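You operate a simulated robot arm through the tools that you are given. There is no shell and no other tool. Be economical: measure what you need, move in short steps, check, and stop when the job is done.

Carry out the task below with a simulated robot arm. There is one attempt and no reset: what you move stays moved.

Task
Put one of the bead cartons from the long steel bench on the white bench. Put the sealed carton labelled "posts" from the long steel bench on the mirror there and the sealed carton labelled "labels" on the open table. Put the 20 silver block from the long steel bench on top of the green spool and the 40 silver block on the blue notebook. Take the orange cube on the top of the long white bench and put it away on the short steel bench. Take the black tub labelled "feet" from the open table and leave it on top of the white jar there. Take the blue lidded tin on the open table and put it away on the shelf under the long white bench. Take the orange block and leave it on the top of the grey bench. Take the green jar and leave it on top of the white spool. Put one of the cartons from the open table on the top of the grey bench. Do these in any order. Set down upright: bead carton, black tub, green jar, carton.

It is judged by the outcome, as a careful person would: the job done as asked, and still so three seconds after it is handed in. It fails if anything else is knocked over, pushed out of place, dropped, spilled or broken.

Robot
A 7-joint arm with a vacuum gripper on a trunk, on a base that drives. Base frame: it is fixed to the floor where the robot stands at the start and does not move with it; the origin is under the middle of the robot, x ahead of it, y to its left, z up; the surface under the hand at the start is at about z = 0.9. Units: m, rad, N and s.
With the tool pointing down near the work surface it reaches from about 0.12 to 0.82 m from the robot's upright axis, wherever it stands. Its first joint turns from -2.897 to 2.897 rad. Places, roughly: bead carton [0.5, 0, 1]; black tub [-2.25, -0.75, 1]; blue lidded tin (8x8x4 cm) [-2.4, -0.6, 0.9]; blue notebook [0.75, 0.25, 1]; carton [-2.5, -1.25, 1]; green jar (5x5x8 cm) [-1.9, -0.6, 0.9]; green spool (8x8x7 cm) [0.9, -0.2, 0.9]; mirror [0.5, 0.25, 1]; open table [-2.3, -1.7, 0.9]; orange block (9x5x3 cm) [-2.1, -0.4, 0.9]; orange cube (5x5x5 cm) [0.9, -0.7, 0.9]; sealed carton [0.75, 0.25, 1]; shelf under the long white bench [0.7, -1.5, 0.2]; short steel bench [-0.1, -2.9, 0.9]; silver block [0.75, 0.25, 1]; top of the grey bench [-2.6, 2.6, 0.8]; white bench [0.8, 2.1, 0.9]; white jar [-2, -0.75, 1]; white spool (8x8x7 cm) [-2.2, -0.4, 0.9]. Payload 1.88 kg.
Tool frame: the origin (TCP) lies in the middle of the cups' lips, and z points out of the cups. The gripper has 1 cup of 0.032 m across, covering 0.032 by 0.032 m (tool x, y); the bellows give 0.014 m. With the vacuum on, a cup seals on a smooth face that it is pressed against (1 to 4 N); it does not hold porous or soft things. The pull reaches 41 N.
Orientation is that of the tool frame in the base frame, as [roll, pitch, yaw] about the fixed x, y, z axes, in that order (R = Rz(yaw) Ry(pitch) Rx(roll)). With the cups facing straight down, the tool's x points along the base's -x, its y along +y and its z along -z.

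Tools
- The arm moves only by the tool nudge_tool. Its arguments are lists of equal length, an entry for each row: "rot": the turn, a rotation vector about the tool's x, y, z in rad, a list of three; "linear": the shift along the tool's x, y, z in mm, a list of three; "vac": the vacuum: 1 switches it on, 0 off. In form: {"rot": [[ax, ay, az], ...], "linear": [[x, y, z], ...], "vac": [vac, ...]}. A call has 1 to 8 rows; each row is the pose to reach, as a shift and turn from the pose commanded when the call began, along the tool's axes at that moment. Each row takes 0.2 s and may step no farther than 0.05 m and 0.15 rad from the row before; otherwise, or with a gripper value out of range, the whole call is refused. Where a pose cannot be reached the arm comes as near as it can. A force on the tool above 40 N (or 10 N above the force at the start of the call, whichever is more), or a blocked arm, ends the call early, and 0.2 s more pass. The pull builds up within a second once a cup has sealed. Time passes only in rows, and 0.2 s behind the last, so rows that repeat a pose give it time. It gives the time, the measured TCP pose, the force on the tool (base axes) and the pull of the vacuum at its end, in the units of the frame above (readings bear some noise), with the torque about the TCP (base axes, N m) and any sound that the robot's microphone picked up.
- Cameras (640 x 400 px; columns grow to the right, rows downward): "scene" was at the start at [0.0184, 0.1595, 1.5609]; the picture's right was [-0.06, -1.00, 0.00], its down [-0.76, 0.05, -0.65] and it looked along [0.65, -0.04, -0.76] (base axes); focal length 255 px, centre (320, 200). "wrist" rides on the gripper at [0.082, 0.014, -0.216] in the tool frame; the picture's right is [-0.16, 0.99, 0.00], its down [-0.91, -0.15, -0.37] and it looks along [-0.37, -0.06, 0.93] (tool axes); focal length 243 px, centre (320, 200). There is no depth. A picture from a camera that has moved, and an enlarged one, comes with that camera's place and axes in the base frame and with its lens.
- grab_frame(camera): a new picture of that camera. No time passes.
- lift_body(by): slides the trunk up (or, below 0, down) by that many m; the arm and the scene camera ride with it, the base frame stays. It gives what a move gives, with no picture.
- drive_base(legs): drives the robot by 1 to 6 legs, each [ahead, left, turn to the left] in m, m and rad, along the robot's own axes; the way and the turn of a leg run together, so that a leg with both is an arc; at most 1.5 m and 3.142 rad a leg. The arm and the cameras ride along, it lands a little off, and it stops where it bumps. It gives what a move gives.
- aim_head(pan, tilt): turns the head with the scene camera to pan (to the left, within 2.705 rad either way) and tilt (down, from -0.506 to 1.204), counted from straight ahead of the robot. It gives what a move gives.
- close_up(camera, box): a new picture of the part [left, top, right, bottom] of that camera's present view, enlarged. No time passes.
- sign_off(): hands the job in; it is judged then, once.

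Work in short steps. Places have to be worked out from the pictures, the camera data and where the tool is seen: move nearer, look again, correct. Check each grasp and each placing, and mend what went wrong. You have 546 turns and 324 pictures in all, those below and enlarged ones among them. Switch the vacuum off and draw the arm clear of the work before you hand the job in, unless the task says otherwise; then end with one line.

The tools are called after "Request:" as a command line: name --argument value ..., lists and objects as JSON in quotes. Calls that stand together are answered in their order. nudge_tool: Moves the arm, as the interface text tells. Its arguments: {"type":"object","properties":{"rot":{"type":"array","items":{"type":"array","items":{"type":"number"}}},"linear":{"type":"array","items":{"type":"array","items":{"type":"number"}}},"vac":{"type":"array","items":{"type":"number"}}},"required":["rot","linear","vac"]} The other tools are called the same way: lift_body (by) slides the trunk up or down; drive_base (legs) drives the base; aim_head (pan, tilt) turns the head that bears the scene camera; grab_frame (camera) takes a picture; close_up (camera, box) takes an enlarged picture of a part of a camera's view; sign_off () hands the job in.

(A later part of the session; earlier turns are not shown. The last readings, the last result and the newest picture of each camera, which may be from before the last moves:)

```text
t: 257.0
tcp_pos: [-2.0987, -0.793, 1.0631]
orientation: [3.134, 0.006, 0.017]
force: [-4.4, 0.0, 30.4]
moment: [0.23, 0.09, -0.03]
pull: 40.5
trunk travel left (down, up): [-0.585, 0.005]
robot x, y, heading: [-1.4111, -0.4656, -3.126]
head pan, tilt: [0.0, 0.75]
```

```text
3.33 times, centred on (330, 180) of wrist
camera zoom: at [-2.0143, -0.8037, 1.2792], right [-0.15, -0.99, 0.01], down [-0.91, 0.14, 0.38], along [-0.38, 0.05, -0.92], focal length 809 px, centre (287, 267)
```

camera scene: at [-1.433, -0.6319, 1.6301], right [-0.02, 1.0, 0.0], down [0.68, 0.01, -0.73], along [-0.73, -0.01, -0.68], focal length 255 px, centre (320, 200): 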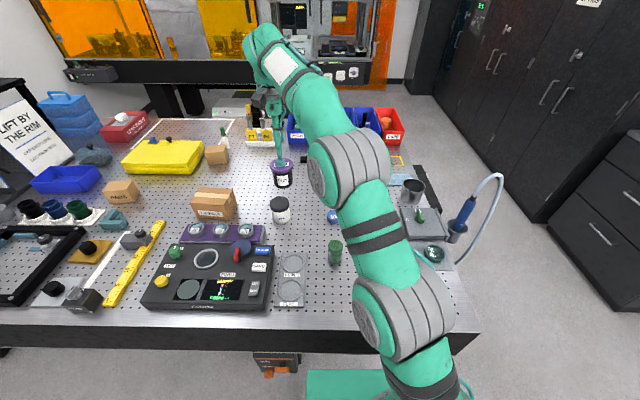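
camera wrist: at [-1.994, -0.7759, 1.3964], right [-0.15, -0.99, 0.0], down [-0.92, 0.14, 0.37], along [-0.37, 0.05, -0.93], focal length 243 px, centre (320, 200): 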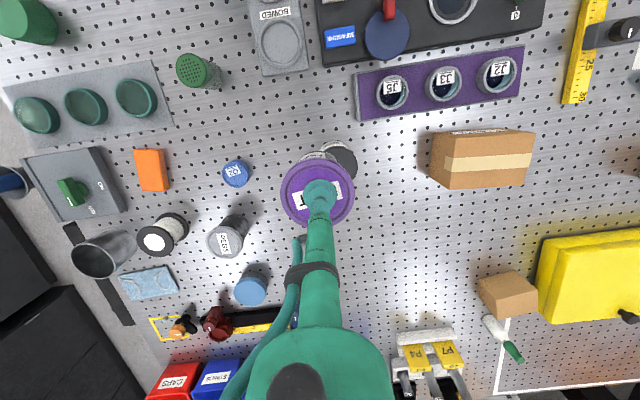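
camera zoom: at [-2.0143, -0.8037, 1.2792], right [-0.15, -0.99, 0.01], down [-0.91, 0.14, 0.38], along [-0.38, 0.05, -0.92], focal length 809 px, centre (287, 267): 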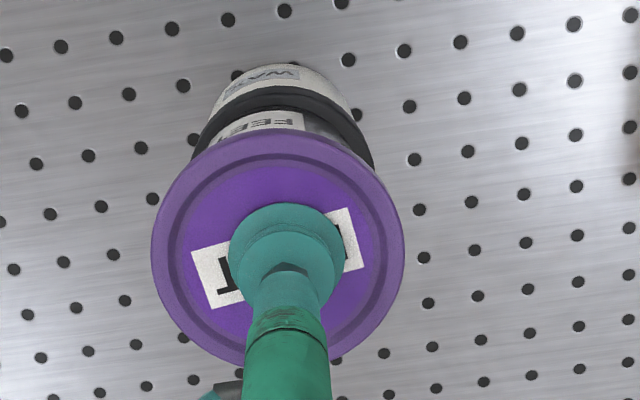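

Tub sits squarely on the jar. Relieve pressure, release, rise.

Request:
nudge_tool --rot '[[0, 0, 0], [0, 0, 0], [0, 0, 0], [0, 0, 0], [0, 0, 0], [0, 0, 0], [0, 0, 0], [0, 0, 0]]' --linear '[[0, 0, -5], [0, 0, -6], [0, 0, -6], [0, 0, -6], [0, 0, -9], [0, 0, -35], [0, 0, -75], [0, 0, -110]]' --vac '[1, 0, 0, 0, 0, 0, 0, 0]'

Request:
grab_frame --camera "scene"

Request:
grab_frame --camera "wrist"

```text
t: 258.8
tcp_pos: [-2.1009, -0.7891, 1.1665]
orientation: [3.137, -0.002, 0.014]
force: [-0.1, 0.1, 0.1]
moment: [0.04, -0.03, -0.01]
pull: 0.1
trunk travel left (down, up): [-0.585, 0.005]
robot x, y, heading: [-1.4106, -0.4689, -3.126]
head pan, tilt: [0.0, 0.75]
```

```text
218 pictures are left
camera scene: at [-1.4323, -0.6315, 1.6302], right [-0.02, 1.0, 0.0], down [0.68, 0.01, -0.73], along [-0.73, -0.01, -0.68], focal length 255 px, centre (320, 200)
```

scene: 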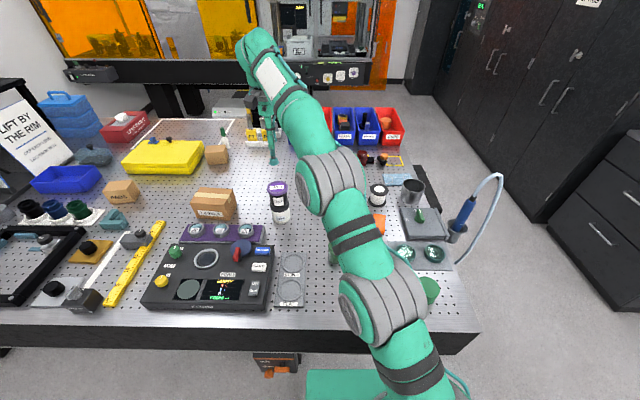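

```text
217 pictures are left
camera wrist: at [-2.0174, -0.8009, 1.3836], right [-0.15, -0.99, 0.0], down [-0.92, 0.14, 0.37], along [-0.37, 0.05, -0.93], focal length 243 px, centre (320, 200)
```

wrist: 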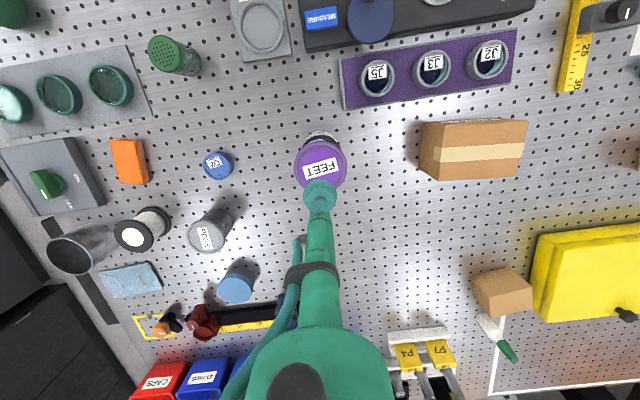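

Tub stands on the jar. Now inspect the green jar and white spool.

Request:
close_up --camera "wrist" --box '[90, 10, 250, 130]'

Request:
close_up --camera "wrist" --box '[80, 120, 280, 310]'

```text
3.33 times, centred on (170, 70) of wrist
camera zoom: at [-2.0174, -0.8009, 1.3836], right [-0.15, -0.99, 0.0], down [-0.92, 0.14, 0.37], along [-0.37, 0.05, -0.93], focal length 809 px, centre (820, 633)
```

zoom: 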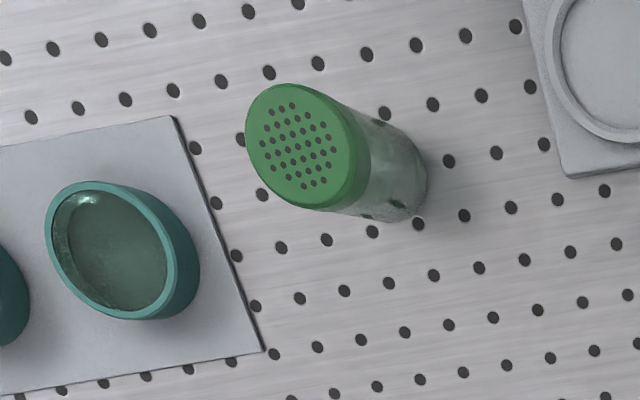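

```text
2.11 times, centred on (180, 215) of wrist
camera zoom: at [-2.0174, -0.8009, 1.3836], right [-0.15, -0.99, 0.0], down [-0.92, 0.14, 0.37], along [-0.37, 0.05, -0.93], focal length 511 px, centre (615, 168)
```

zoom: 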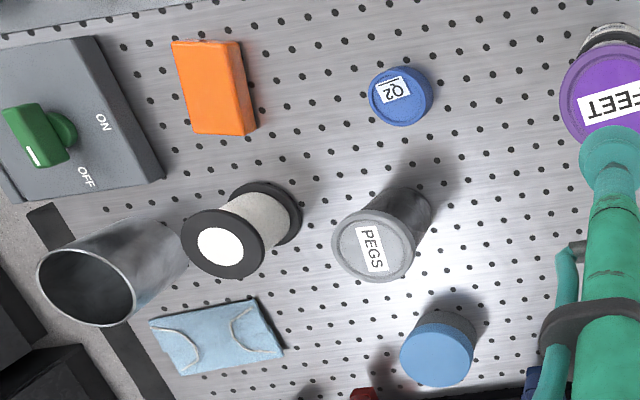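

The green jar's lid is perforated, so the top may not seal; it's at about (-1.919,-0.59). Go above it and look, then test gently.

Request:
nudge_tool --rot '[[0, 0, 0], [0, 0, 0], [0, 0, 0], [0, 0, 0], [0, 0, 0], [0, 0, 0], [0, 0, 0], [0, 0, 0]]' --linear '[[30, -33, 0], [61, -65, 0], [92, -98, 0], [123, -130, 0], [154, -163, 0], [183, -194, 0], [183, -194, 45], [183, -194, 85]]' --vac '[0, 0, 0, 0, 0, 0, 0, 0]'

Request:
grab_frame --camera "wrist"

Request:
grab_frame --camera "scene"

```text
t: 260.6
tcp_pos: [-1.9167, -0.5942, 1.0794]
orientation: [3.134, -0.003, 0.014]
force: [-0.3, -1.5, 0.0]
moment: [-0.01, -0.04, 0.02]
pull: 0.1
trunk travel left (down, up): [-0.585, 0.005]
robot x, y, heading: [-1.4154, -0.4689, -3.127]
head pan, tilt: [0.0, 0.75]
```

```text
214 pictures are left
camera wrist: at [-1.8335, -0.6058, 1.2965], right [-0.15, -0.99, 0.0], down [-0.92, 0.14, 0.37], along [-0.37, 0.05, -0.93], focal length 243 px, centre (320, 200)
```

wrist: 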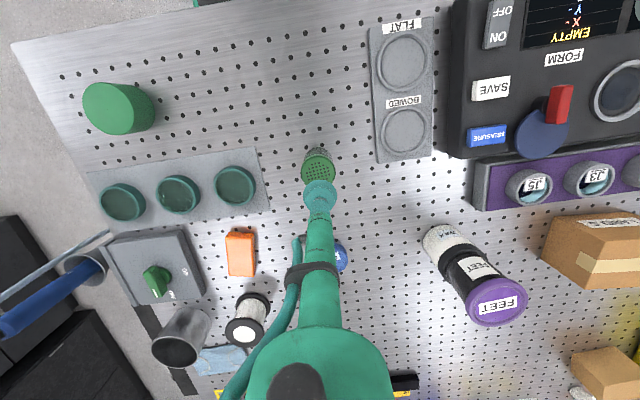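

```text
213 pictures are left
camera scene: at [-1.4326, -0.6316, 1.6302], right [-0.02, 1.0, 0.0], down [0.68, 0.01, -0.73], along [-0.73, -0.01, -0.68], focal length 255 px, centre (320, 200)
```

scene: 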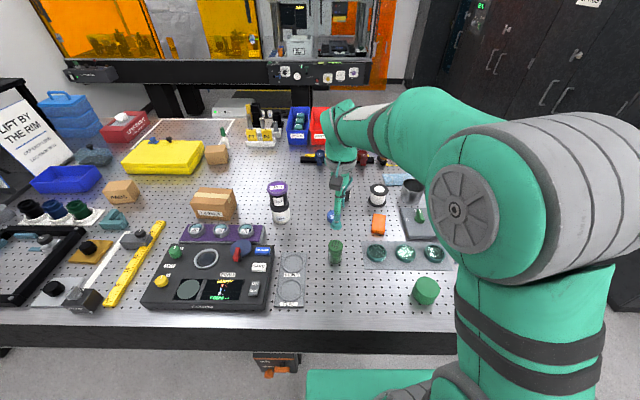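

Request:
close_up --camera "scene" --box '[290, 180, 400, 280]'

Request:
nudge_tool --rot '[[0, 0, 0], [0, 0, 0], [0, 0, 0], [0, 0, 0], [0, 0, 0]]' --linear '[[6, 0, 40], [6, 0, 78], [6, 0, 88], [6, 0, 95], [6, 0, 100]]' --vac '[0, 1, 1, 1, 1]'

```text
4.00 times, centred on (345, 230) of scene
camera zoom: at [-1.4326, -0.6316, 1.6302], right [-0.02, 1.0, 0.0], down [0.68, 0.01, -0.73], along [-0.73, -0.01, -0.68], focal length 1021 px, centre (220, 80)
```

zoom: 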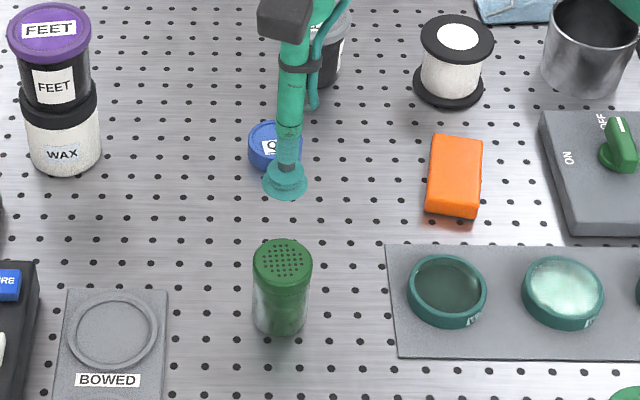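

```text
t: 261.8
tcp_pos: [-1.9138, -0.5966, 0.9839]
orientation: [3.135, 0.001, 0.015]
force: [2.8, 1.3, 9.1]
moment: [0.16, -0.05, -0.07]
pull: 40.9
trunk travel left (down, up): [-0.585, 0.005]
robot x, y, heading: [-1.4122, -0.4668, -3.12]
head pan, tilt: [0.0, 0.75]
```

It sealed (40.9 N) even so. Lift slowly.

Request:
nudge_tool --rot '[[0, 0, 0], [0, 0, 0], [0, 0, 0], [0, 0, 0], [0, 0, 0], [0, 0, 0], [0, 0, 0]]' --linear '[[0, 0, -8], [0, 0, -20], [0, 0, -45], [0, 0, -80], [0, 0, -120], [0, 0, -160], [0, 0, -190]]' --vac '[1, 1, 1, 1, 1, 1, 1]'

Request:
close_up --camera "scene" --box '[290, 150, 400, 280]'

```text
t: 263.4
tcp_pos: [-1.9148, -0.5969, 1.1732]
orientation: [3.137, -0.002, 0.016]
force: [0.5, 0.0, -1.0]
moment: [0.03, 0.01, 0.02]
pull: 40.7
trunk travel left (down, up): [-0.585, 0.005]
robot x, y, heading: [-1.4093, -0.4725, -3.122]
head pan, tilt: [0.0, 0.75]
```

```text
3.08 times, centred on (345, 215) of scene
camera zoom: at [-1.4319, -0.6313, 1.6302], right [-0.02, 1.0, 0.0], down [0.68, 0.01, -0.73], along [-0.73, -0.01, -0.68], focal length 785 px, centre (243, 154)
```

zoom: 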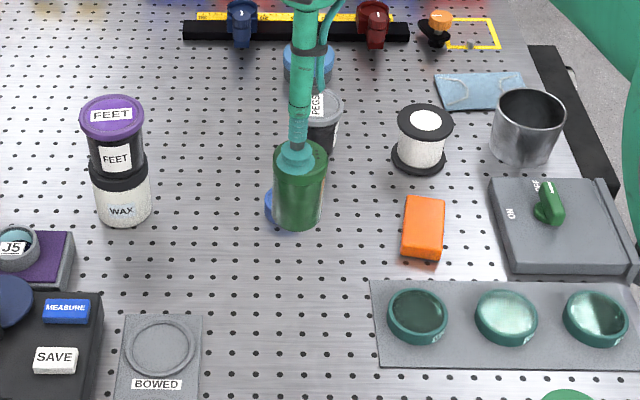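

Held. Carry to above the white spool at (-2.203,-0.407).

Request:
nudge_tool --rot '[[0, 0, 0], [0, 0, 0], [0, 0, 0], [0, 0, 0], [0, 0, 0], [0, 0, 0], [0, 0, 0], [0, 0, 0]]' --linear '[[-30, -20, 0], [-66, -45, 0], [-102, -69, 0], [-138, -94, 0], [-174, -119, 0], [-210, -143, 0], [-246, -168, 0], [-280, -191, 0]]' --vac '[1, 1, 1, 1, 1, 1, 1, 1]'

Request:
close_up --camera "scene" --box '[320, 110, 460, 230]'

Request:
close_up --camera "wrist" --box '[250, 110, 390, 230]'

```text
t: 265.2
tcp_pos: [-2.1837, -0.4138, 1.1617]
orientation: [3.136, -0.014, 0.015]
force: [-1.4, 0.4, -7.0]
moment: [-0.01, -0.48, -0.03]
pull: 40.1
out of reach, approached as far as the arm can: row 8
trunk travel left (down, up): [-0.585, 0.005]
robot x, y, heading: [-1.413, -0.4693, -3.128]
head pan, tilt: [0.0, 0.75]
```

```text
3.33 times, centred on (390, 170) of scene
camera zoom: at [-1.4374, -0.6313, 1.6297], right [-0.02, 1.0, 0.0], down [0.68, 0.01, -0.73], along [-0.73, -0.01, -0.69], focal length 851 px, centre (87, 300)
```

zoom: 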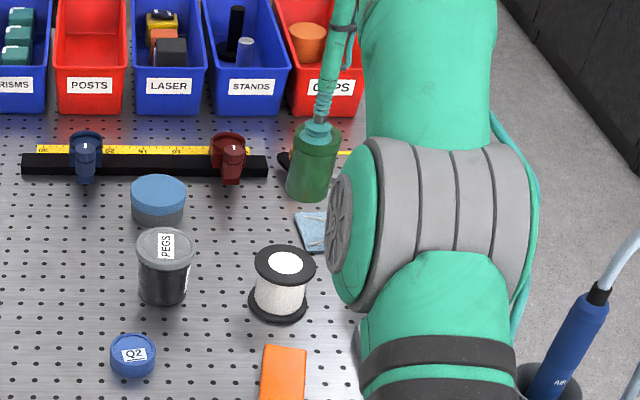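

```text
3.33 times, centred on (320, 170) of wrist
camera zoom: at [-2.1038, -0.4244, 1.3783], right [-0.15, -0.99, 0.0], down [-0.92, 0.14, 0.36], along [-0.36, 0.05, -0.93], focal length 809 px, centre (320, 300)
```

zoom: 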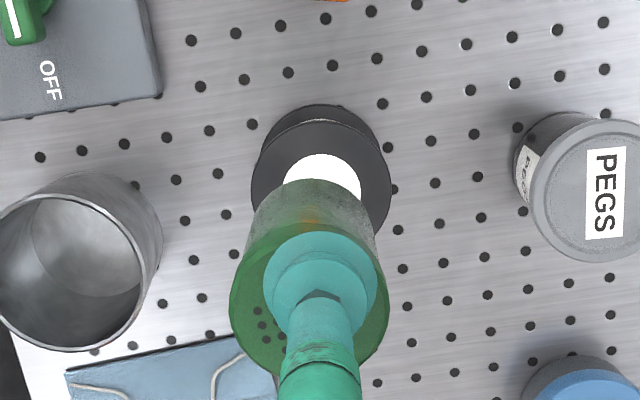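

Slightly short of reach; nudge the base 4 cm ahead.

Request:
drive_base --legs '[[0.045, 0, 0]]'

Request:
close_up --camera "wrist" --box '[250, 110, 390, 230]'

```text
t: 266.1
tcp_pos: [-2.2285, -0.416, 1.1672]
orientation: [3.135, 0.0, 0.016]
force: [-0.2, 0.9, -0.7]
moment: [-0.01, -0.01, -0.02]
pull: 40.4
trunk travel left (down, up): [-0.585, 0.005]
robot x, y, heading: [-1.4584, -0.469, -3.123]
head pan, tilt: [0.0, 0.75]
```

```text
3.33 times, centred on (320, 170) of wrist
camera zoom: at [-2.145, -0.4268, 1.3845], right [-0.15, -0.99, 0.01], down [-0.92, 0.14, 0.37], along [-0.37, 0.05, -0.93], focal length 809 px, centre (320, 300)
```

zoom: 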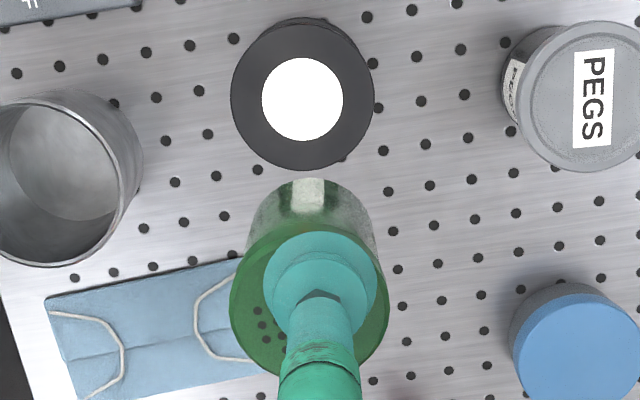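

Spool at (-2.2005,-0.412). Align jar above and descend near it.

Request:
nudge_tool --rot '[[0, 0, 0], [0, 0, 0], [0, 0, 0], [0, 0, 0]]' --linear '[[15, -1, 25], [31, -2, 50], [31, -2, 75], [31, -2, 93]]' --vac '[1, 1, 1, 1]'

Request:
close_up --camera "wrist" --box '[250, 110, 390, 230]'

Request:
close_up --camera "scene" --box '[320, 110, 460, 230]'

```text
t: 267.1
tcp_pos: [-2.1994, -0.4147, 1.0724]
orientation: [3.135, -0.002, 0.018]
force: [-0.4, 0.3, -1.6]
moment: [0.01, -0.04, 0.02]
pull: 41.1
trunk travel left (down, up): [-0.585, 0.005]
robot x, y, heading: [-1.4626, -0.4687, -3.123]
head pan, tilt: [0.0, 0.75]
```

```text
3.33 times, centred on (320, 170) of wrist
camera zoom: at [-2.1158, -0.4259, 1.2889], right [-0.15, -0.99, 0.0], down [-0.92, 0.14, 0.37], along [-0.37, 0.05, -0.93], focal length 809 px, centre (320, 300)
```

zoom: 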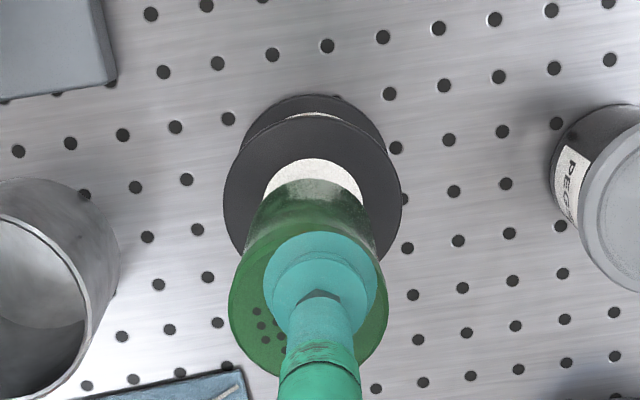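

```text
3.33 times, centred on (390, 170) of scene
camera zoom: at [-1.4788, -0.6322, 1.6303], right [-0.02, 1.0, 0.0], down [0.68, 0.01, -0.73], along [-0.73, -0.01, -0.68], focal length 851 px, centre (87, 300)
```

zoom: 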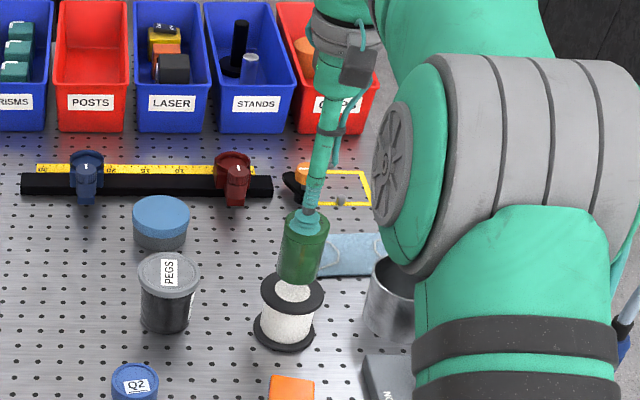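

Shift 5 mm toward +x and lower gently.

Request:
nudge_tool --rot '[[0, 0, 0], [0, 0, 0], [0, 0, 0], [0, 0, 0], [0, 0, 0]]' --linear '[[5, 0, 4], [5, 0, 9], [5, 0, 13], [5, 0, 16], [5, 0, 19]]' --vac '[1, 1, 1, 1, 1]'

Request:
close_up --camera "scene" --box '[340, 150, 440, 230]'

```text
t: 268.3
tcp_pos: [-2.1924, -0.4132, 1.0567]
orientation: [3.137, -0.001, 0.016]
force: [0.0, -0.5, -1.4]
moment: [0.01, 0.01, 0.02]
pull: 40.7
trunk travel left (down, up): [-0.585, 0.005]
robot x, y, heading: [-1.461, -0.4691, -3.122]
head pan, tilt: [0.0, 0.75]
```

```text
5.00 times, centred on (390, 190) of scene
camera zoom: at [-1.4782, -0.6322, 1.6302], right [-0.02, 1.0, 0.0], down [0.68, 0.01, -0.73], along [-0.73, -0.01, -0.68], focal length 1276 px, centre (-30, 250)
```

zoom: 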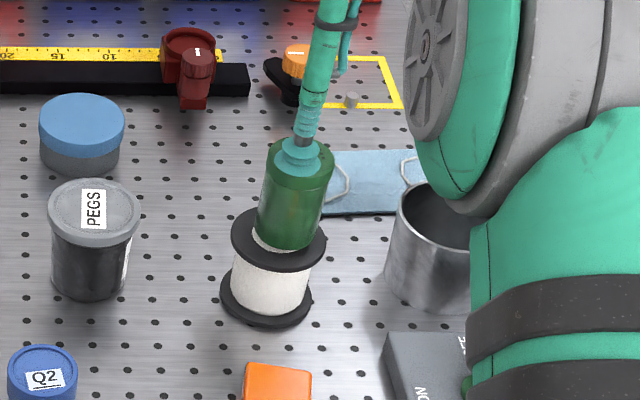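

Jar is ~5 mm off toward -x and +y; correct and lower.

Request:
nudge_tool --rot '[[0, 0, 0], [0, 0, 0], [0, 0, 0], [0, 0, 0]]' --linear '[[4, 5, 0], [4, 5, 3], [4, 5, 5], [4, 5, 7]]' --vac '[1, 1, 1, 1]'

Request:
close_up --camera "scene" --box '[340, 150, 440, 230]'

Request:
close_up --camera "wrist" --box '[250, 110, 390, 230]'

```text
t: 269.3
tcp_pos: [-2.1874, -0.4183, 1.0499]
orientation: [3.136, 0.0, 0.016]
force: [1.2, -0.4, 2.8]
moment: [0.04, -0.02, 0.02]
pull: 41.0
trunk travel left (down, up): [-0.585, 0.005]
robot x, y, heading: [-1.4607, -0.469, -3.122]
head pan, tilt: [0.0, 0.75]
```

```text
5.00 times, centred on (390, 190) of scene
camera zoom: at [-1.4777, -0.6323, 1.6303], right [-0.02, 1.0, 0.0], down [0.68, 0.01, -0.73], along [-0.73, -0.01, -0.68], focal length 1276 px, centre (-30, 250)
```

zoom: 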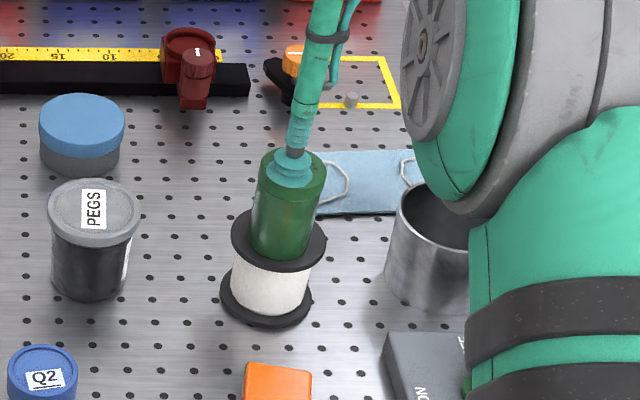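

```text
3.33 times, centred on (320, 170) of wrist
camera zoom: at [-2.1045, -0.4294, 1.2663], right [-0.15, -0.99, 0.01], down [-0.92, 0.14, 0.37], along [-0.37, 0.05, -0.93], focal length 809 px, centre (320, 300)
```

zoom: 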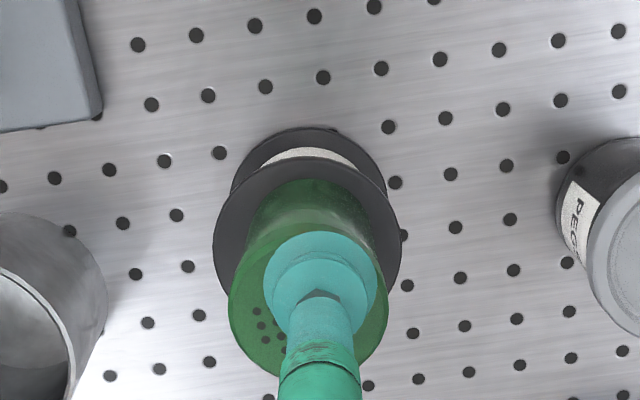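

Jar stands centred on the spool (contact force seen). Release and lift straight up.

Request:
nudge_tool --rot '[[0, 0, 0], [0, 0, 0], [0, 0, 0], [0, 0, 0], [0, 0, 0], [0, 0, 0], [0, 0, 0], [0, 0, 0]]' --linear '[[0, 0, 1], [0, 0, 1], [0, 0, 1], [0, 0, 1], [0, 0, -4], [0, 0, -20], [0, 0, -55], [0, 0, -80]]' --vac '[1, 0, 0, 0, 0, 0, 0, 0]'

Request:
close_up --camera "scene" --box '[320, 110, 460, 230]'

Request:
grab_frame --camera "wrist"

```text
t: 271.1
tcp_pos: [-2.188, -0.4184, 1.129]
orientation: [3.137, -0.003, 0.016]
force: [-0.4, -0.4, 0.0]
moment: [0.01, 0.0, 0.0]
pull: 0.0
trunk travel left (down, up): [-0.585, 0.005]
robot x, y, heading: [-1.4592, -0.4669, -3.113]
head pan, tilt: [0.0, 0.75]
```

```text
3.33 times, centred on (390, 170) of scene
camera zoom: at [-1.478, -0.6323, 1.6302], right [-0.02, 1.0, 0.0], down [0.68, 0.01, -0.73], along [-0.73, -0.01, -0.68], focal length 851 px, centre (87, 300)
```

zoom: 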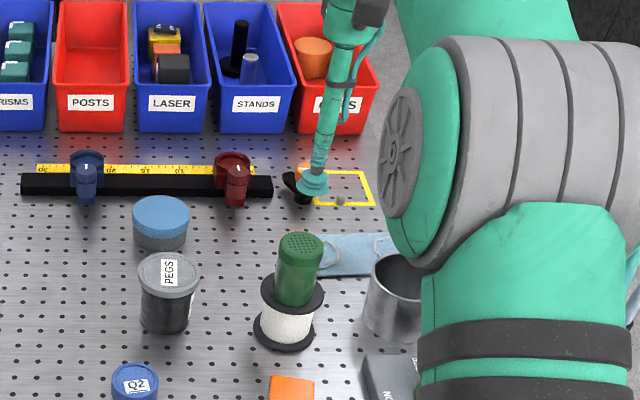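

```text
201 pictures are left
camera wrist: at [-2.105, -0.43, 1.3458], right [-0.15, -0.99, 0.01], down [-0.92, 0.14, 0.37], along [-0.37, 0.05, -0.93], focal length 243 px, centre (320, 200)
```

wrist: 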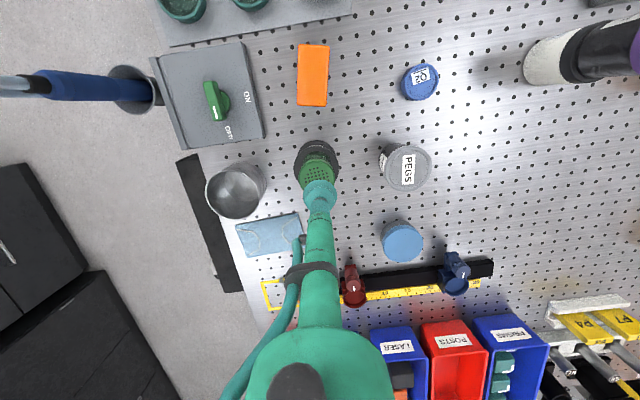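

Now the orange block at about (-2.065,-0.427). Move over and lower part way.

Request:
nudge_tool --rot '[[0, 0, 0], [0, 0, 0], [0, 0, 0], [0, 0, 0], [0, 0, 0], [0, 0, 0]]' --linear '[[40, 4, -5], [80, 8, -5], [123, 11, 0], [123, 11, 45], [123, 11, 90], [123, 11, 125]]' --vac '[0, 0, 0, 0, 0, 0]'

Request:
grab_frame --camera "wrist"

Request:
close_up --camera "scene" --box '[320, 130, 460, 250]'

```text
t: 272.5
tcp_pos: [-2.0664, -0.4272, 1.0033]
orientation: [3.137, 0.0, 0.015]
force: [-0.4, -0.1, 0.1]
moment: [-0.01, 0.01, -0.02]
pull: 0.1
trunk travel left (down, up): [-0.585, 0.005]
robot x, y, heading: [-1.46, -0.468, -3.125]
head pan, tilt: [0.0, 0.75]
```

```text
200 pictures are left
camera wrist: at [-1.9815, -0.4386, 1.2201], right [-0.15, -0.99, 0.01], down [-0.92, 0.14, 0.37], along [-0.37, 0.05, -0.93], focal length 243 px, centre (320, 200)
```

wrist: 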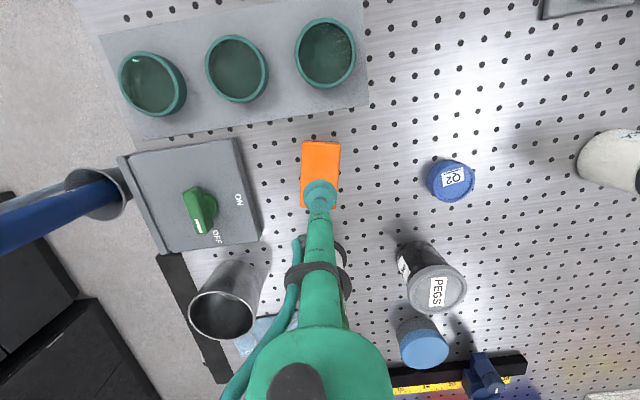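

```text
3.33 times, centred on (390, 190) of scene
camera zoom: at [-1.4781, -0.6323, 1.6303], right [-0.02, 1.0, 0.0], down [0.68, 0.01, -0.73], along [-0.73, -0.01, -0.68], focal length 851 px, centre (87, 233)
```

zoom: 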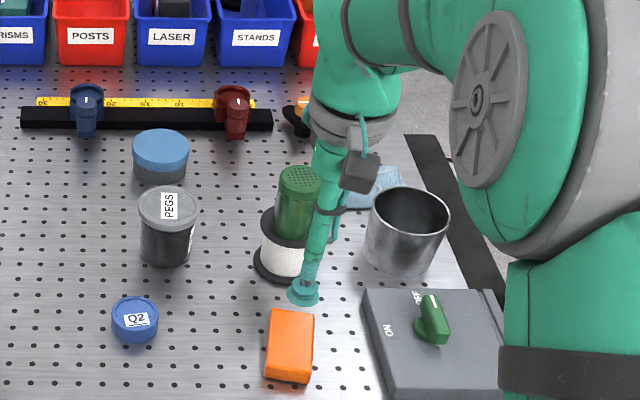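

Aligned; lower with suction.

Request:
nudge_tool --rot '[[0, 0, 0], [0, 0, 0], [0, 0, 0], [0, 0, 0], [0, 0, 0], [0, 0, 0]]' --linear '[[2, 0, 35], [2, 0, 60], [2, 0, 67], [2, 0, 73], [2, 0, 78], [2, 0, 82]]' --vac '[0, 1, 1, 1, 1, 1]'

```text
t: 273.9
tcp_pos: [-2.0621, -0.4284, 0.9258]
orientation: [3.136, 0.004, 0.016]
force: [4.6, 0.4, 30.3]
moment: [0.15, -0.02, -0.14]
pull: 40.3
trunk travel left (down, up): [-0.585, 0.005]
robot x, y, heading: [-1.4587, -0.4721, -3.122]
head pan, tilt: [0.0, 0.75]
```

Sealed. Lift, retract, and drive to the grey bench.

Request:
nudge_tool --rot '[[0, 0, 0], [0, 0, 0], [0, 0, 0], [0, 0, 0], [0, 0, 0], [0, 0, 0], [0, 0, 0], [0, 0, 0]]' --linear '[[0, 0, -15], [0, 0, -50], [0, 0, -95], [10, 0, -140], [30, 0, -180], [65, 0, -210], [105, 0, -230], [145, 0, -245]]' --vac '[1, 1, 1, 1, 1, 1, 1, 1]'

Request:
drive_base --legs '[[-0.45, 0, 0], [0, -1.4, -0.02], [0, -1.22, 0]]'

Request:
grab_frame --camera "scene"

```text
t: 275.7
tcp_pos: [-1.9148, -0.4278, 1.1677]
orientation: [3.135, 0.0, 0.015]
force: [-0.1, -0.1, -1.3]
moment: [0.02, -0.05, -0.01]
pull: 40.5
trunk travel left (down, up): [-0.585, 0.005]
robot x, y, heading: [-1.4566, -0.4647, -3.121]
head pan, tilt: [0.0, 0.75]
```

```text
t: 290.4
tcp_pos: [-1.5035, 2.164, 1.1661]
orientation: [3.137, -0.002, -0.004]
force: [0.3, -0.4, -1.2]
moment: [0.02, 0.01, 0.04]
pull: 40.6
trunk travel left (down, up): [-0.585, 0.005]
robot x, y, heading: [-1.0485, 2.1104, 3.146]
head pan, tilt: [0.0, 0.75]
```

```text
198 pictures are left
camera scene: at [-1.0696, 1.951, 1.6302], right [0.0, 1.0, 0.0], down [0.68, 0.0, -0.73], along [-0.73, 0.0, -0.68], focal length 255 px, centre (320, 200)
```

scene: 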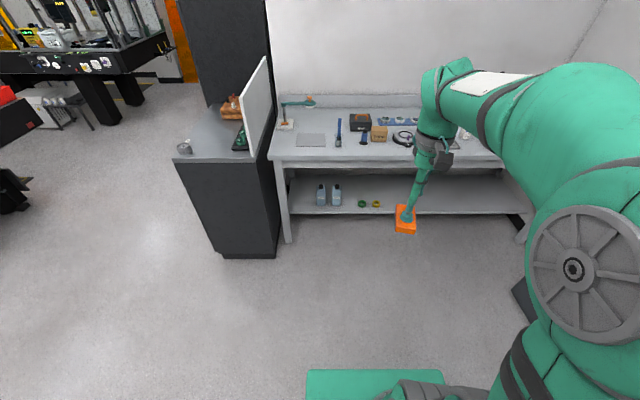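

Request:
drive_base --legs '[[0.68, 0, 0]]'

Request:
grab_frame --camera "scene"

Request:
grab_frame --camera "wrist"

```text
t: 294.2
tcp_pos: [-2.182, 2.1564, 1.1661]
orientation: [3.136, 0.0, 0.007]
force: [-1.0, -1.1, -1.3]
moment: [0.01, -0.02, -0.01]
pull: 40.5
trunk travel left (down, up): [-0.585, 0.005]
robot x, y, heading: [-1.73, 2.1106, -3.133]
head pan, tilt: [0.0, 0.75]
```

```text
197 pictures are left
camera scene: at [-1.7468, 1.9475, 1.6302], right [-0.01, 1.0, 0.0], down [0.68, 0.01, -0.73], along [-0.73, -0.01, -0.68], focal length 255 px, centre (320, 200)
```

scene: 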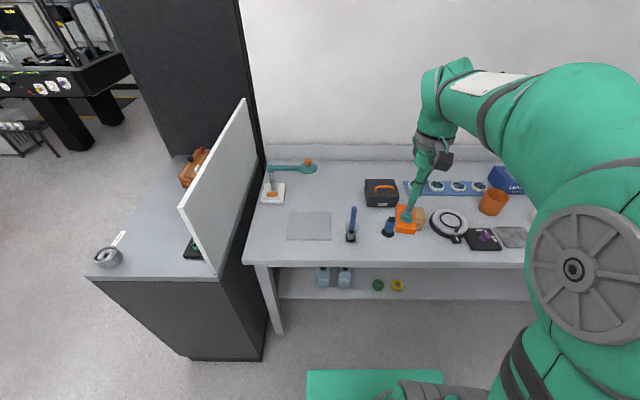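

```text
196 pictures are left
camera wrist: at [-2.099, 2.1445, 1.3827], right [-0.16, -0.99, 0.01], down [-0.92, 0.15, 0.37], along [-0.37, 0.05, -0.93], focal length 243 px, centre (320, 200)
```

wrist: 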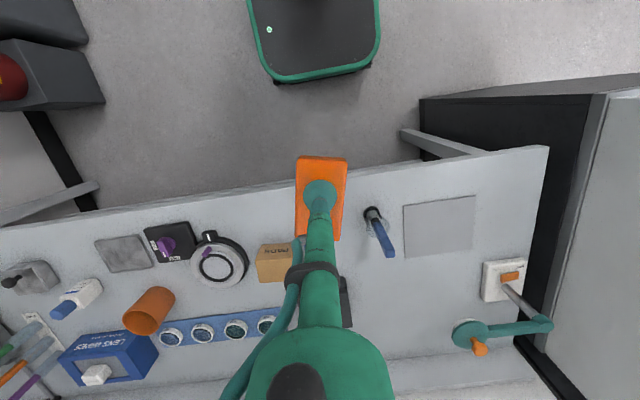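

Free patch on the grey bench at about (-2.485,2.06), behind the pen jar. Move there high.

Request:
nudge_tool --rot '[[0, 0, 0], [0, 0, 0], [0, 0, 0], [0, 0, 0], [0, 0, 0], [0, 0, 0], [0, 0, 0], [0, 0, 0]]' --linear '[[-43, 13, 0], [-86, 27, 0], [-129, 40, 0], [-172, 53, 0], [-215, 66, 0], [-258, 80, 10], [-300, 94, 20], [-304, 94, 65]]' --vac '[1, 1, 1, 1, 1, 1, 1, 1]'

Request:
grab_frame --camera "wrist"

Request:
close_up --camera "scene" --box '[270, 140, 430, 270]'

```text
t: 296.0
tcp_pos: [-2.4835, 2.0595, 1.1029]
orientation: [3.137, 0.003, 0.007]
force: [0.7, 0.1, -0.2]
moment: [0.0, 0.07, 0.01]
pull: 40.6
trunk travel left (down, up): [-0.585, 0.005]
robot x, y, heading: [-1.7243, 2.1132, -3.129]
head pan, tilt: [0.0, 0.75]
```

```text
195 pictures are left
camera wrist: at [-2.3995, 2.0473, 1.3206], right [-0.16, -0.99, 0.01], down [-0.91, 0.15, 0.38], along [-0.37, 0.05, -0.93], focal length 243 px, centre (320, 200)
```

wrist: 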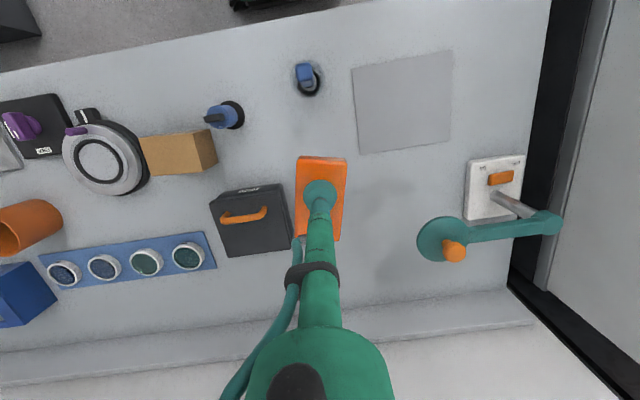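

```text
3.08 times, centred on (350, 205) of scene
camera zoom: at [-1.7449, 1.9475, 1.6304], right [-0.01, 1.0, 0.0], down [0.68, 0.01, -0.73], along [-0.73, -0.01, -0.68], focal length 785 px, centre (228, 185)
```

zoom: 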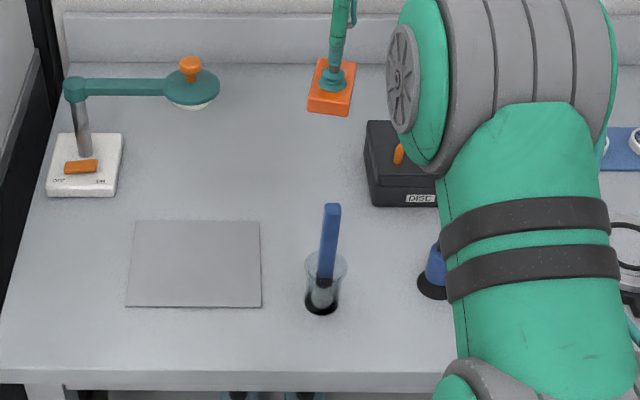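

Footprint is clear. Lower.

Request:
nudge_tool --rot '[[0, 0, 0], [0, 0, 0], [0, 0, 0], [0, 0, 0], [0, 0, 0], [0, 0, 0], [0, 0, 0]]' --linear '[[0, 0, 45], [0, 0, 90], [0, 0, 135], [0, 0, 180], [0, 0, 205], [0, 0, 217], [0, 0, 223]]' --vac '[1, 1, 1, 1, 1, 1, 1]'

Request:
close_up --camera "scene" --box '[270, 140, 430, 270]'

```text
t: 297.6
tcp_pos: [-2.4845, 2.0582, 0.8772]
orientation: [3.138, -0.002, 0.007]
force: [0.6, 0.5, -1.1]
moment: [0.02, -0.02, -0.01]
pull: 40.8
trunk travel left (down, up): [-0.585, 0.005]
robot x, y, heading: [-1.7252, 2.1127, -3.129]
head pan, tilt: [0.0, 0.75]
```

```text
3.08 times, centred on (350, 205) of scene
camera zoom: at [-1.7468, 1.9474, 1.6302], right [-0.01, 1.0, 0.0], down [0.68, 0.01, -0.73], along [-0.73, -0.01, -0.68], focal length 785 px, centre (228, 185)
```

zoom: 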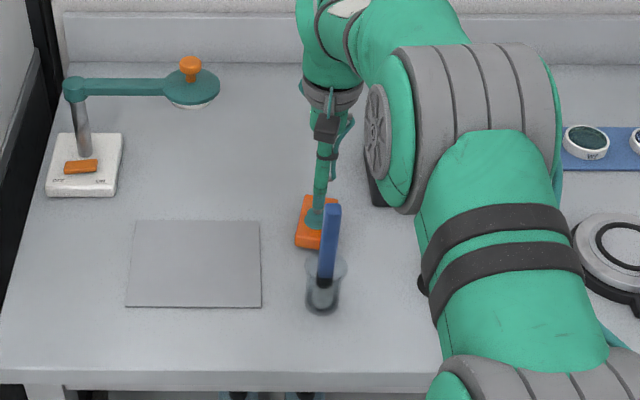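

Request:
nudge_tool --rot '[[0, 0, 0], [0, 0, 0], [0, 0, 0], [0, 0, 0], [0, 0, 0]]' --linear '[[0, 0, 4], [0, 0, 8], [0, 0, 11], [0, 0, 14], [0, 0, 17]]' --vac '[1, 1, 1, 1, 1]'

```text
t: 298.8
tcp_pos: [-2.485, 2.0588, 0.8655]
orientation: [3.137, 0.007, 0.008]
force: [3.7, -0.1, 30.4]
moment: [0.15, -0.11, -0.14]
pull: 40.5
trunk travel left (down, up): [-0.585, 0.005]
robot x, y, heading: [-1.7282, 2.1098, -3.135]
head pan, tilt: [0.0, 0.75]
```

Contact. Release, rise straight up, then retract.

Request:
nudge_tool --rot '[[0, 0, 0], [0, 0, 0], [0, 0, 0], [0, 0, 0], [0, 0, 0], [0, 0, 0], [0, 0, 0], [0, 0, 0]]' --linear '[[0, 0, -5], [0, 0, -7], [0, 0, -7], [0, 0, -10], [0, 0, -50], [0, 0, -95], [0, 0, -140], [0, 0, -185]]' --vac '[0, 0, 0, 0, 0, 0, 0, 0]'

Request:
nudge_tool --rot '[[0, 0, 0], [0, 0, 0], [0, 0, 0], [0, 0, 0], [0, 0, 0], [0, 0, 0], [0, 0, 0], [0, 0, 0]]' --linear '[[10, 0, -45], [40, 0, -80], [80, 0, -100], [125, 0, -110], [170, 0, -115], [215, 0, -115], [260, 0, -115], [300, 0, -115]]' --vac '[0, 0, 0, 0, 0, 0, 0, 0]'

Request:
close_up --camera "scene" --box '[270, 140, 480, 270]'

```text
t: 300.6
tcp_pos: [-2.4844, 2.062, 1.0441]
orientation: [3.137, 0.0, 0.007]
force: [0.4, 0.4, 0.1]
moment: [-0.01, -0.05, -0.01]
pull: 0.0
trunk travel left (down, up): [-0.585, 0.005]
robot x, y, heading: [-1.7274, 2.1117, -3.127]
head pan, tilt: [0.0, 0.75]
```

```text
t: 302.4
tcp_pos: [-2.1851, 2.0627, 1.159]
orientation: [3.136, -0.002, 0.008]
force: [0.6, -0.3, -1.0]
moment: [0.0, 0.0, 0.0]
pull: 0.1
trunk travel left (down, up): [-0.585, 0.005]
robot x, y, heading: [-1.7253, 2.1125, -3.134]
head pan, tilt: [0.0, 0.75]
```

```text
3.05 times, centred on (375, 205) of scene
camera zoom: at [-1.7463, 1.9475, 1.6302], right [-0.01, 1.0, 0.0], down [0.68, 0.01, -0.73], along [-0.73, -0.01, -0.68], focal length 778 px, centre (152, 185)
```

zoom: 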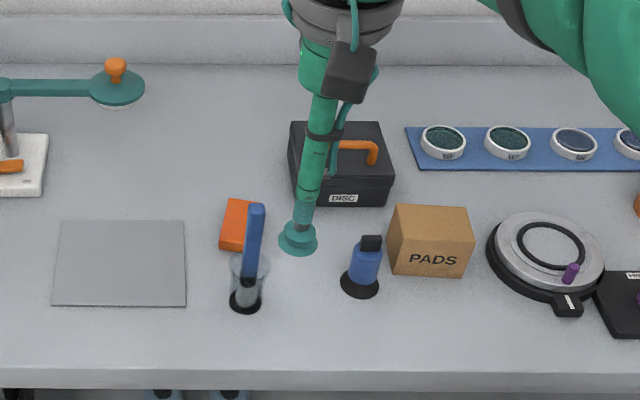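

Orange block is placed. Next the blue lidded tin: drive to the table's +y end, facing -y at x≈-2.5.

Request:
drive_base --legs '[[-0.53, 0, 0], [0, 1.48, 0], [0, 0, 1.56], [0, -1.3, 0]]'

Request:
grab_frame --camera "scene"

```text
t: 322.1
tcp_pos: [-2.5535, 0.32, 1.159]
orientation: [3.136, -0.002, 1.475]
force: [-0.6, 0.1, 0.6]
moment: [-0.02, 0.0, 0.0]
pull: 0.0
trunk travel left (down, up): [-0.585, 0.005]
robot x, y, heading: [-2.5532, 0.7783, -1.665]
head pan, tilt: [0.0, 0.75]
```

```text
191 pictures are left
camera scene: at [-2.3915, 0.7435, 1.6302], right [-1.0, 0.09, 0.0], down [0.06, 0.68, -0.73], along [-0.07, -0.73, -0.68], focal length 255 px, centre (320, 200)
```

scene: 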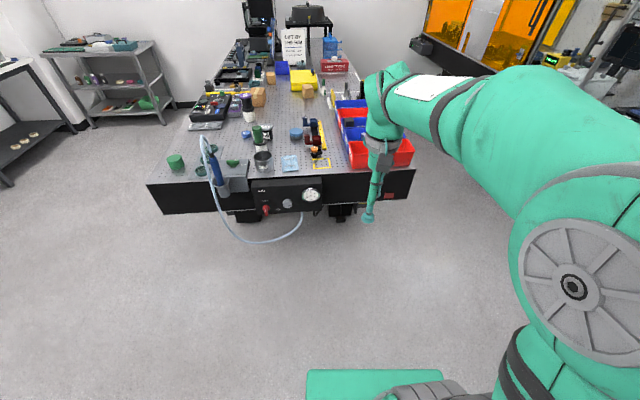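

Correct heading, shift right a little to stay clear of the hose/gauge, then approach.

Request:
drive_base --legs '[[0, 0, 0.095], [0, -0.08, 0], [0.45, 0, 0]]'

Request:
aim_head --pan 0.2 --tilt 0.95

Request:
grab_frame --camera "scene"

Request:
grab_frame --camera "wrist"

```text
t: 326.0
tcp_pos: [-2.5812, -0.1365, 1.1587]
orientation: [3.136, -0.002, 1.583]
force: [0.1, 0.1, 1.0]
moment: [0.01, -0.03, -0.01]
pull: 0.0
trunk travel left (down, up): [-0.585, 0.005]
robot x, y, heading: [-2.6314, 0.3239, -1.558]
head pan, tilt: [0.0, 0.75]
```

```text
t: 326.7
tcp_pos: [-2.5816, -0.1363, 1.1592]
orientation: [3.136, -0.002, 1.581]
force: [-0.1, 0.2, 0.5]
moment: [0.0, -0.02, -0.02]
pull: 0.1
trunk travel left (down, up): [-0.585, 0.005]
robot x, y, heading: [-2.6315, 0.3228, -1.553]
head pan, tilt: [0.201, 0.949]
```

```text
190 pictures are left
camera scene: at [-2.4514, 0.3139, 1.6148], right [-0.98, -0.21, 0.0], down [-0.17, 0.79, -0.58], along [0.12, -0.57, -0.81], focal length 255 px, centre (320, 200)
```

scene: 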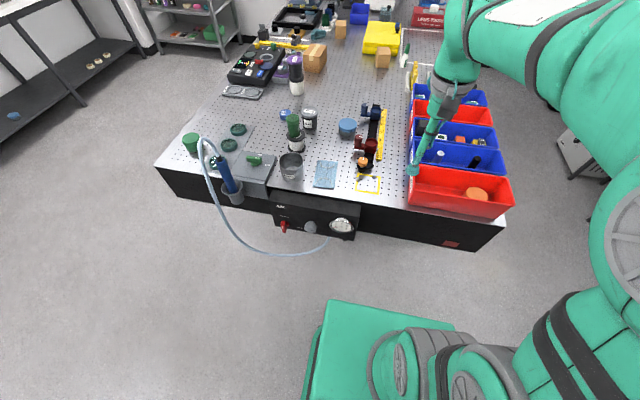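

```text
189 pictures are left
camera wrist: at [-2.5679, -0.0547, 1.3757], right [0.99, -0.16, 0.01], down [-0.15, -0.92, 0.37], along [-0.05, -0.37, -0.93], focal length 243 px, centre (320, 200)
```

wrist: 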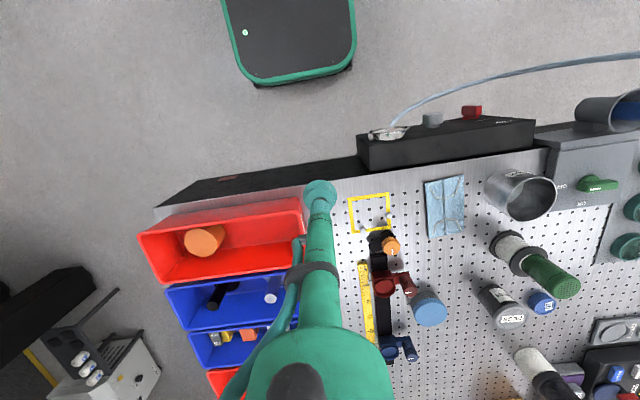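

Tin lid at about (-2.382,-0.537). Advance 0.13 m and recheck.

Request:
drive_base --legs '[[0.13, 0, 0]]'

Request:
nudge_tool --rot '[[0, 0, 0], [0, 0, 0], [0, 0, 0], [0, 0, 0], [0, 0, 0], [0, 0, 0]]' --linear '[[-40, 28, 0], [-75, 62, 0], [-110, 95, 0], [-145, 128, 0], [-180, 160, 0], [-215, 180, 0]]' --vac '[0, 0, 0, 0, 0, 0]'

Request:
grab_frame --camera "wrist"

```text
t: 328.0
tcp_pos: [-2.5818, -0.2684, 1.1588]
orientation: [3.136, -0.001, 1.575]
force: [0.2, 0.5, -0.6]
moment: [-0.02, 0.0, 0.01]
pull: 0.1
trunk travel left (down, up): [-0.585, 0.005]
robot x, y, heading: [-2.6299, 0.1922, -1.561]
head pan, tilt: [0.201, 0.949]
```

```text
t: 329.4
tcp_pos: [-2.3992, -0.4861, 1.1583]
orientation: [3.138, -0.002, 1.577]
force: [0.1, -0.1, -0.6]
moment: [0.02, 0.04, -0.02]
pull: 0.2
trunk travel left (down, up): [-0.585, 0.005]
robot x, y, heading: [-2.6266, 0.1944, -1.565]
head pan, tilt: [0.201, 0.949]
```

```text
188 pictures are left
camera wrist: at [-2.3853, -0.403, 1.3744], right [0.99, -0.16, 0.0], down [-0.15, -0.92, 0.37], along [-0.06, -0.37, -0.93], focal length 243 px, centre (320, 200)
```

wrist: 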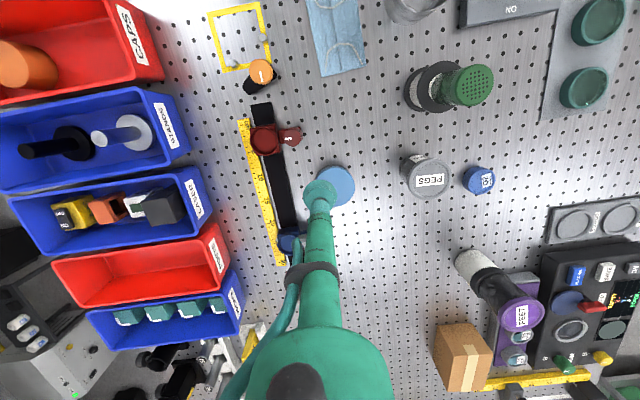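

Tin lid centre ≈(-2.377,-0.548). Move over and part way down.

Request:
nudge_tool --rot '[[0, 0, 0], [0, 0, 0], [0, 0, 0], [0, 0, 0], [0, 0, 0]]' --linear '[[-30, 11, 10], [-60, 21, 40], [-60, 21, 85], [-60, 21, 120], [-60, 21, 145]]' --vac '[0, 0, 0, 0, 0]'

Request:
close_up --camera "wrist" --box '[250, 110, 390, 230]'

```text
t: 330.6
tcp_pos: [-2.3795, -0.5386, 1.0145]
orientation: [3.137, -0.003, 1.576]
force: [-0.4, 0.3, -0.9]
moment: [-0.01, 0.05, -0.01]
pull: 0.2
trunk travel left (down, up): [-0.585, 0.005]
robot x, y, heading: [-2.6301, 0.1889, -1.565]
head pan, tilt: [0.201, 0.949]
```

```text
3.33 times, centred on (320, 170) of wrist
camera zoom: at [-2.3656, -0.4581, 1.2311], right [0.99, -0.16, 0.01], down [-0.15, -0.92, 0.37], along [-0.06, -0.37, -0.93], focal length 809 px, centre (320, 300)
```

zoom: 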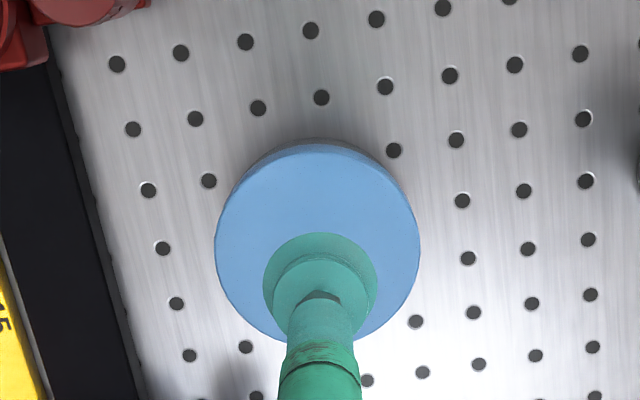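

Request:
nudge_tool --rot '[[0, 0, 0], [0, 0, 0], [0, 0, 0], [0, 0, 0], [0, 0, 0], [0, 0, 0]]' --linear '[[-10, -2, 35], [-10, -2, 55], [-10, -2, 64], [-10, -2, 70], [-10, -2, 76], [-10, -2, 81]]' --vac '[0, 1, 1, 1, 1, 1]'

```text
t: 332.0
tcp_pos: [-2.382, -0.5518, 0.9396]
orientation: [3.134, 0.01, 1.578]
force: [-2.4, -0.4, 31.4]
moment: [0.01, 0.16, -0.08]
pull: 41.0
trunk travel left (down, up): [-0.585, 0.005]
robot x, y, heading: [-2.6313, 0.1882, -1.565]
head pan, tilt: [0.201, 0.949]
```

Sealed. Lift high, then retract toward the robot.

Request:
nudge_tool --rot '[[0, 0, 0], [0, 0, 0], [0, 0, 0], [0, 0, 0], [0, 0, 0], [0, 0, 0], [0, 0, 0], [0, 0, 0]]' --linear '[[0, 0, -15], [0, 0, -55], [0, 0, -100], [5, 0, -145], [25, -10, -185], [60, -30, -215], [95, -55, -230], [130, -85, -240]]' --vac '[1, 1, 1, 1, 1, 1, 1, 1]'

Request:
nudge_tool --rot '[[0, 0, 0], [0, 0, 0], [0, 0, 0], [0, 0, 0]]' --linear '[[38, -28, 0], [76, -56, 0], [114, -84, 0], [150, -110, 0]]' --vac '[1, 1, 1, 1]'

Request:
grab_frame --camera "scene"

```text
refused: row 6 steps farther than a row can; nothing moved
```

```text
t: 332.8
tcp_pos: [-2.4546, -0.4644, 0.9422]
orientation: [3.132, 0.027, 1.582]
force: [-0.1, -1.8, 3.2]
moment: [0.14, -0.01, 0.02]
pull: 0.0
trunk travel left (down, up): [-0.585, 0.005]
robot x, y, heading: [-2.6302, 0.1908, -1.565]
head pan, tilt: [0.201, 0.949]
stopped in row 3: the force on the tool passed its limit at 67 N (the readings are from after the stop); the commanded pose is now the measured one
```

```text
186 pictures are left
camera scene: at [-2.4498, 0.1817, 1.6143], right [-0.98, -0.21, 0.0], down [-0.17, 0.8, -0.58], along [0.12, -0.57, -0.81], focal length 255 px, centre (320, 200)
```

scene: 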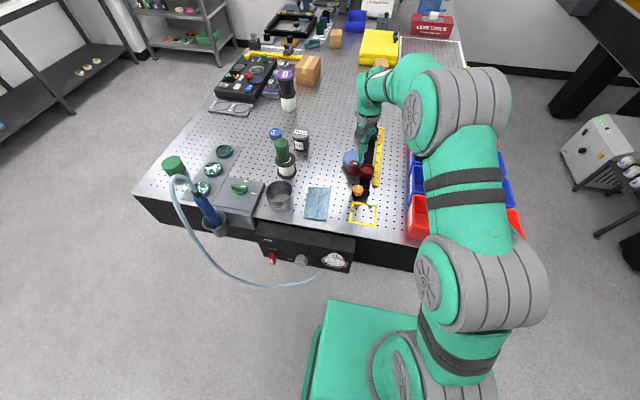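

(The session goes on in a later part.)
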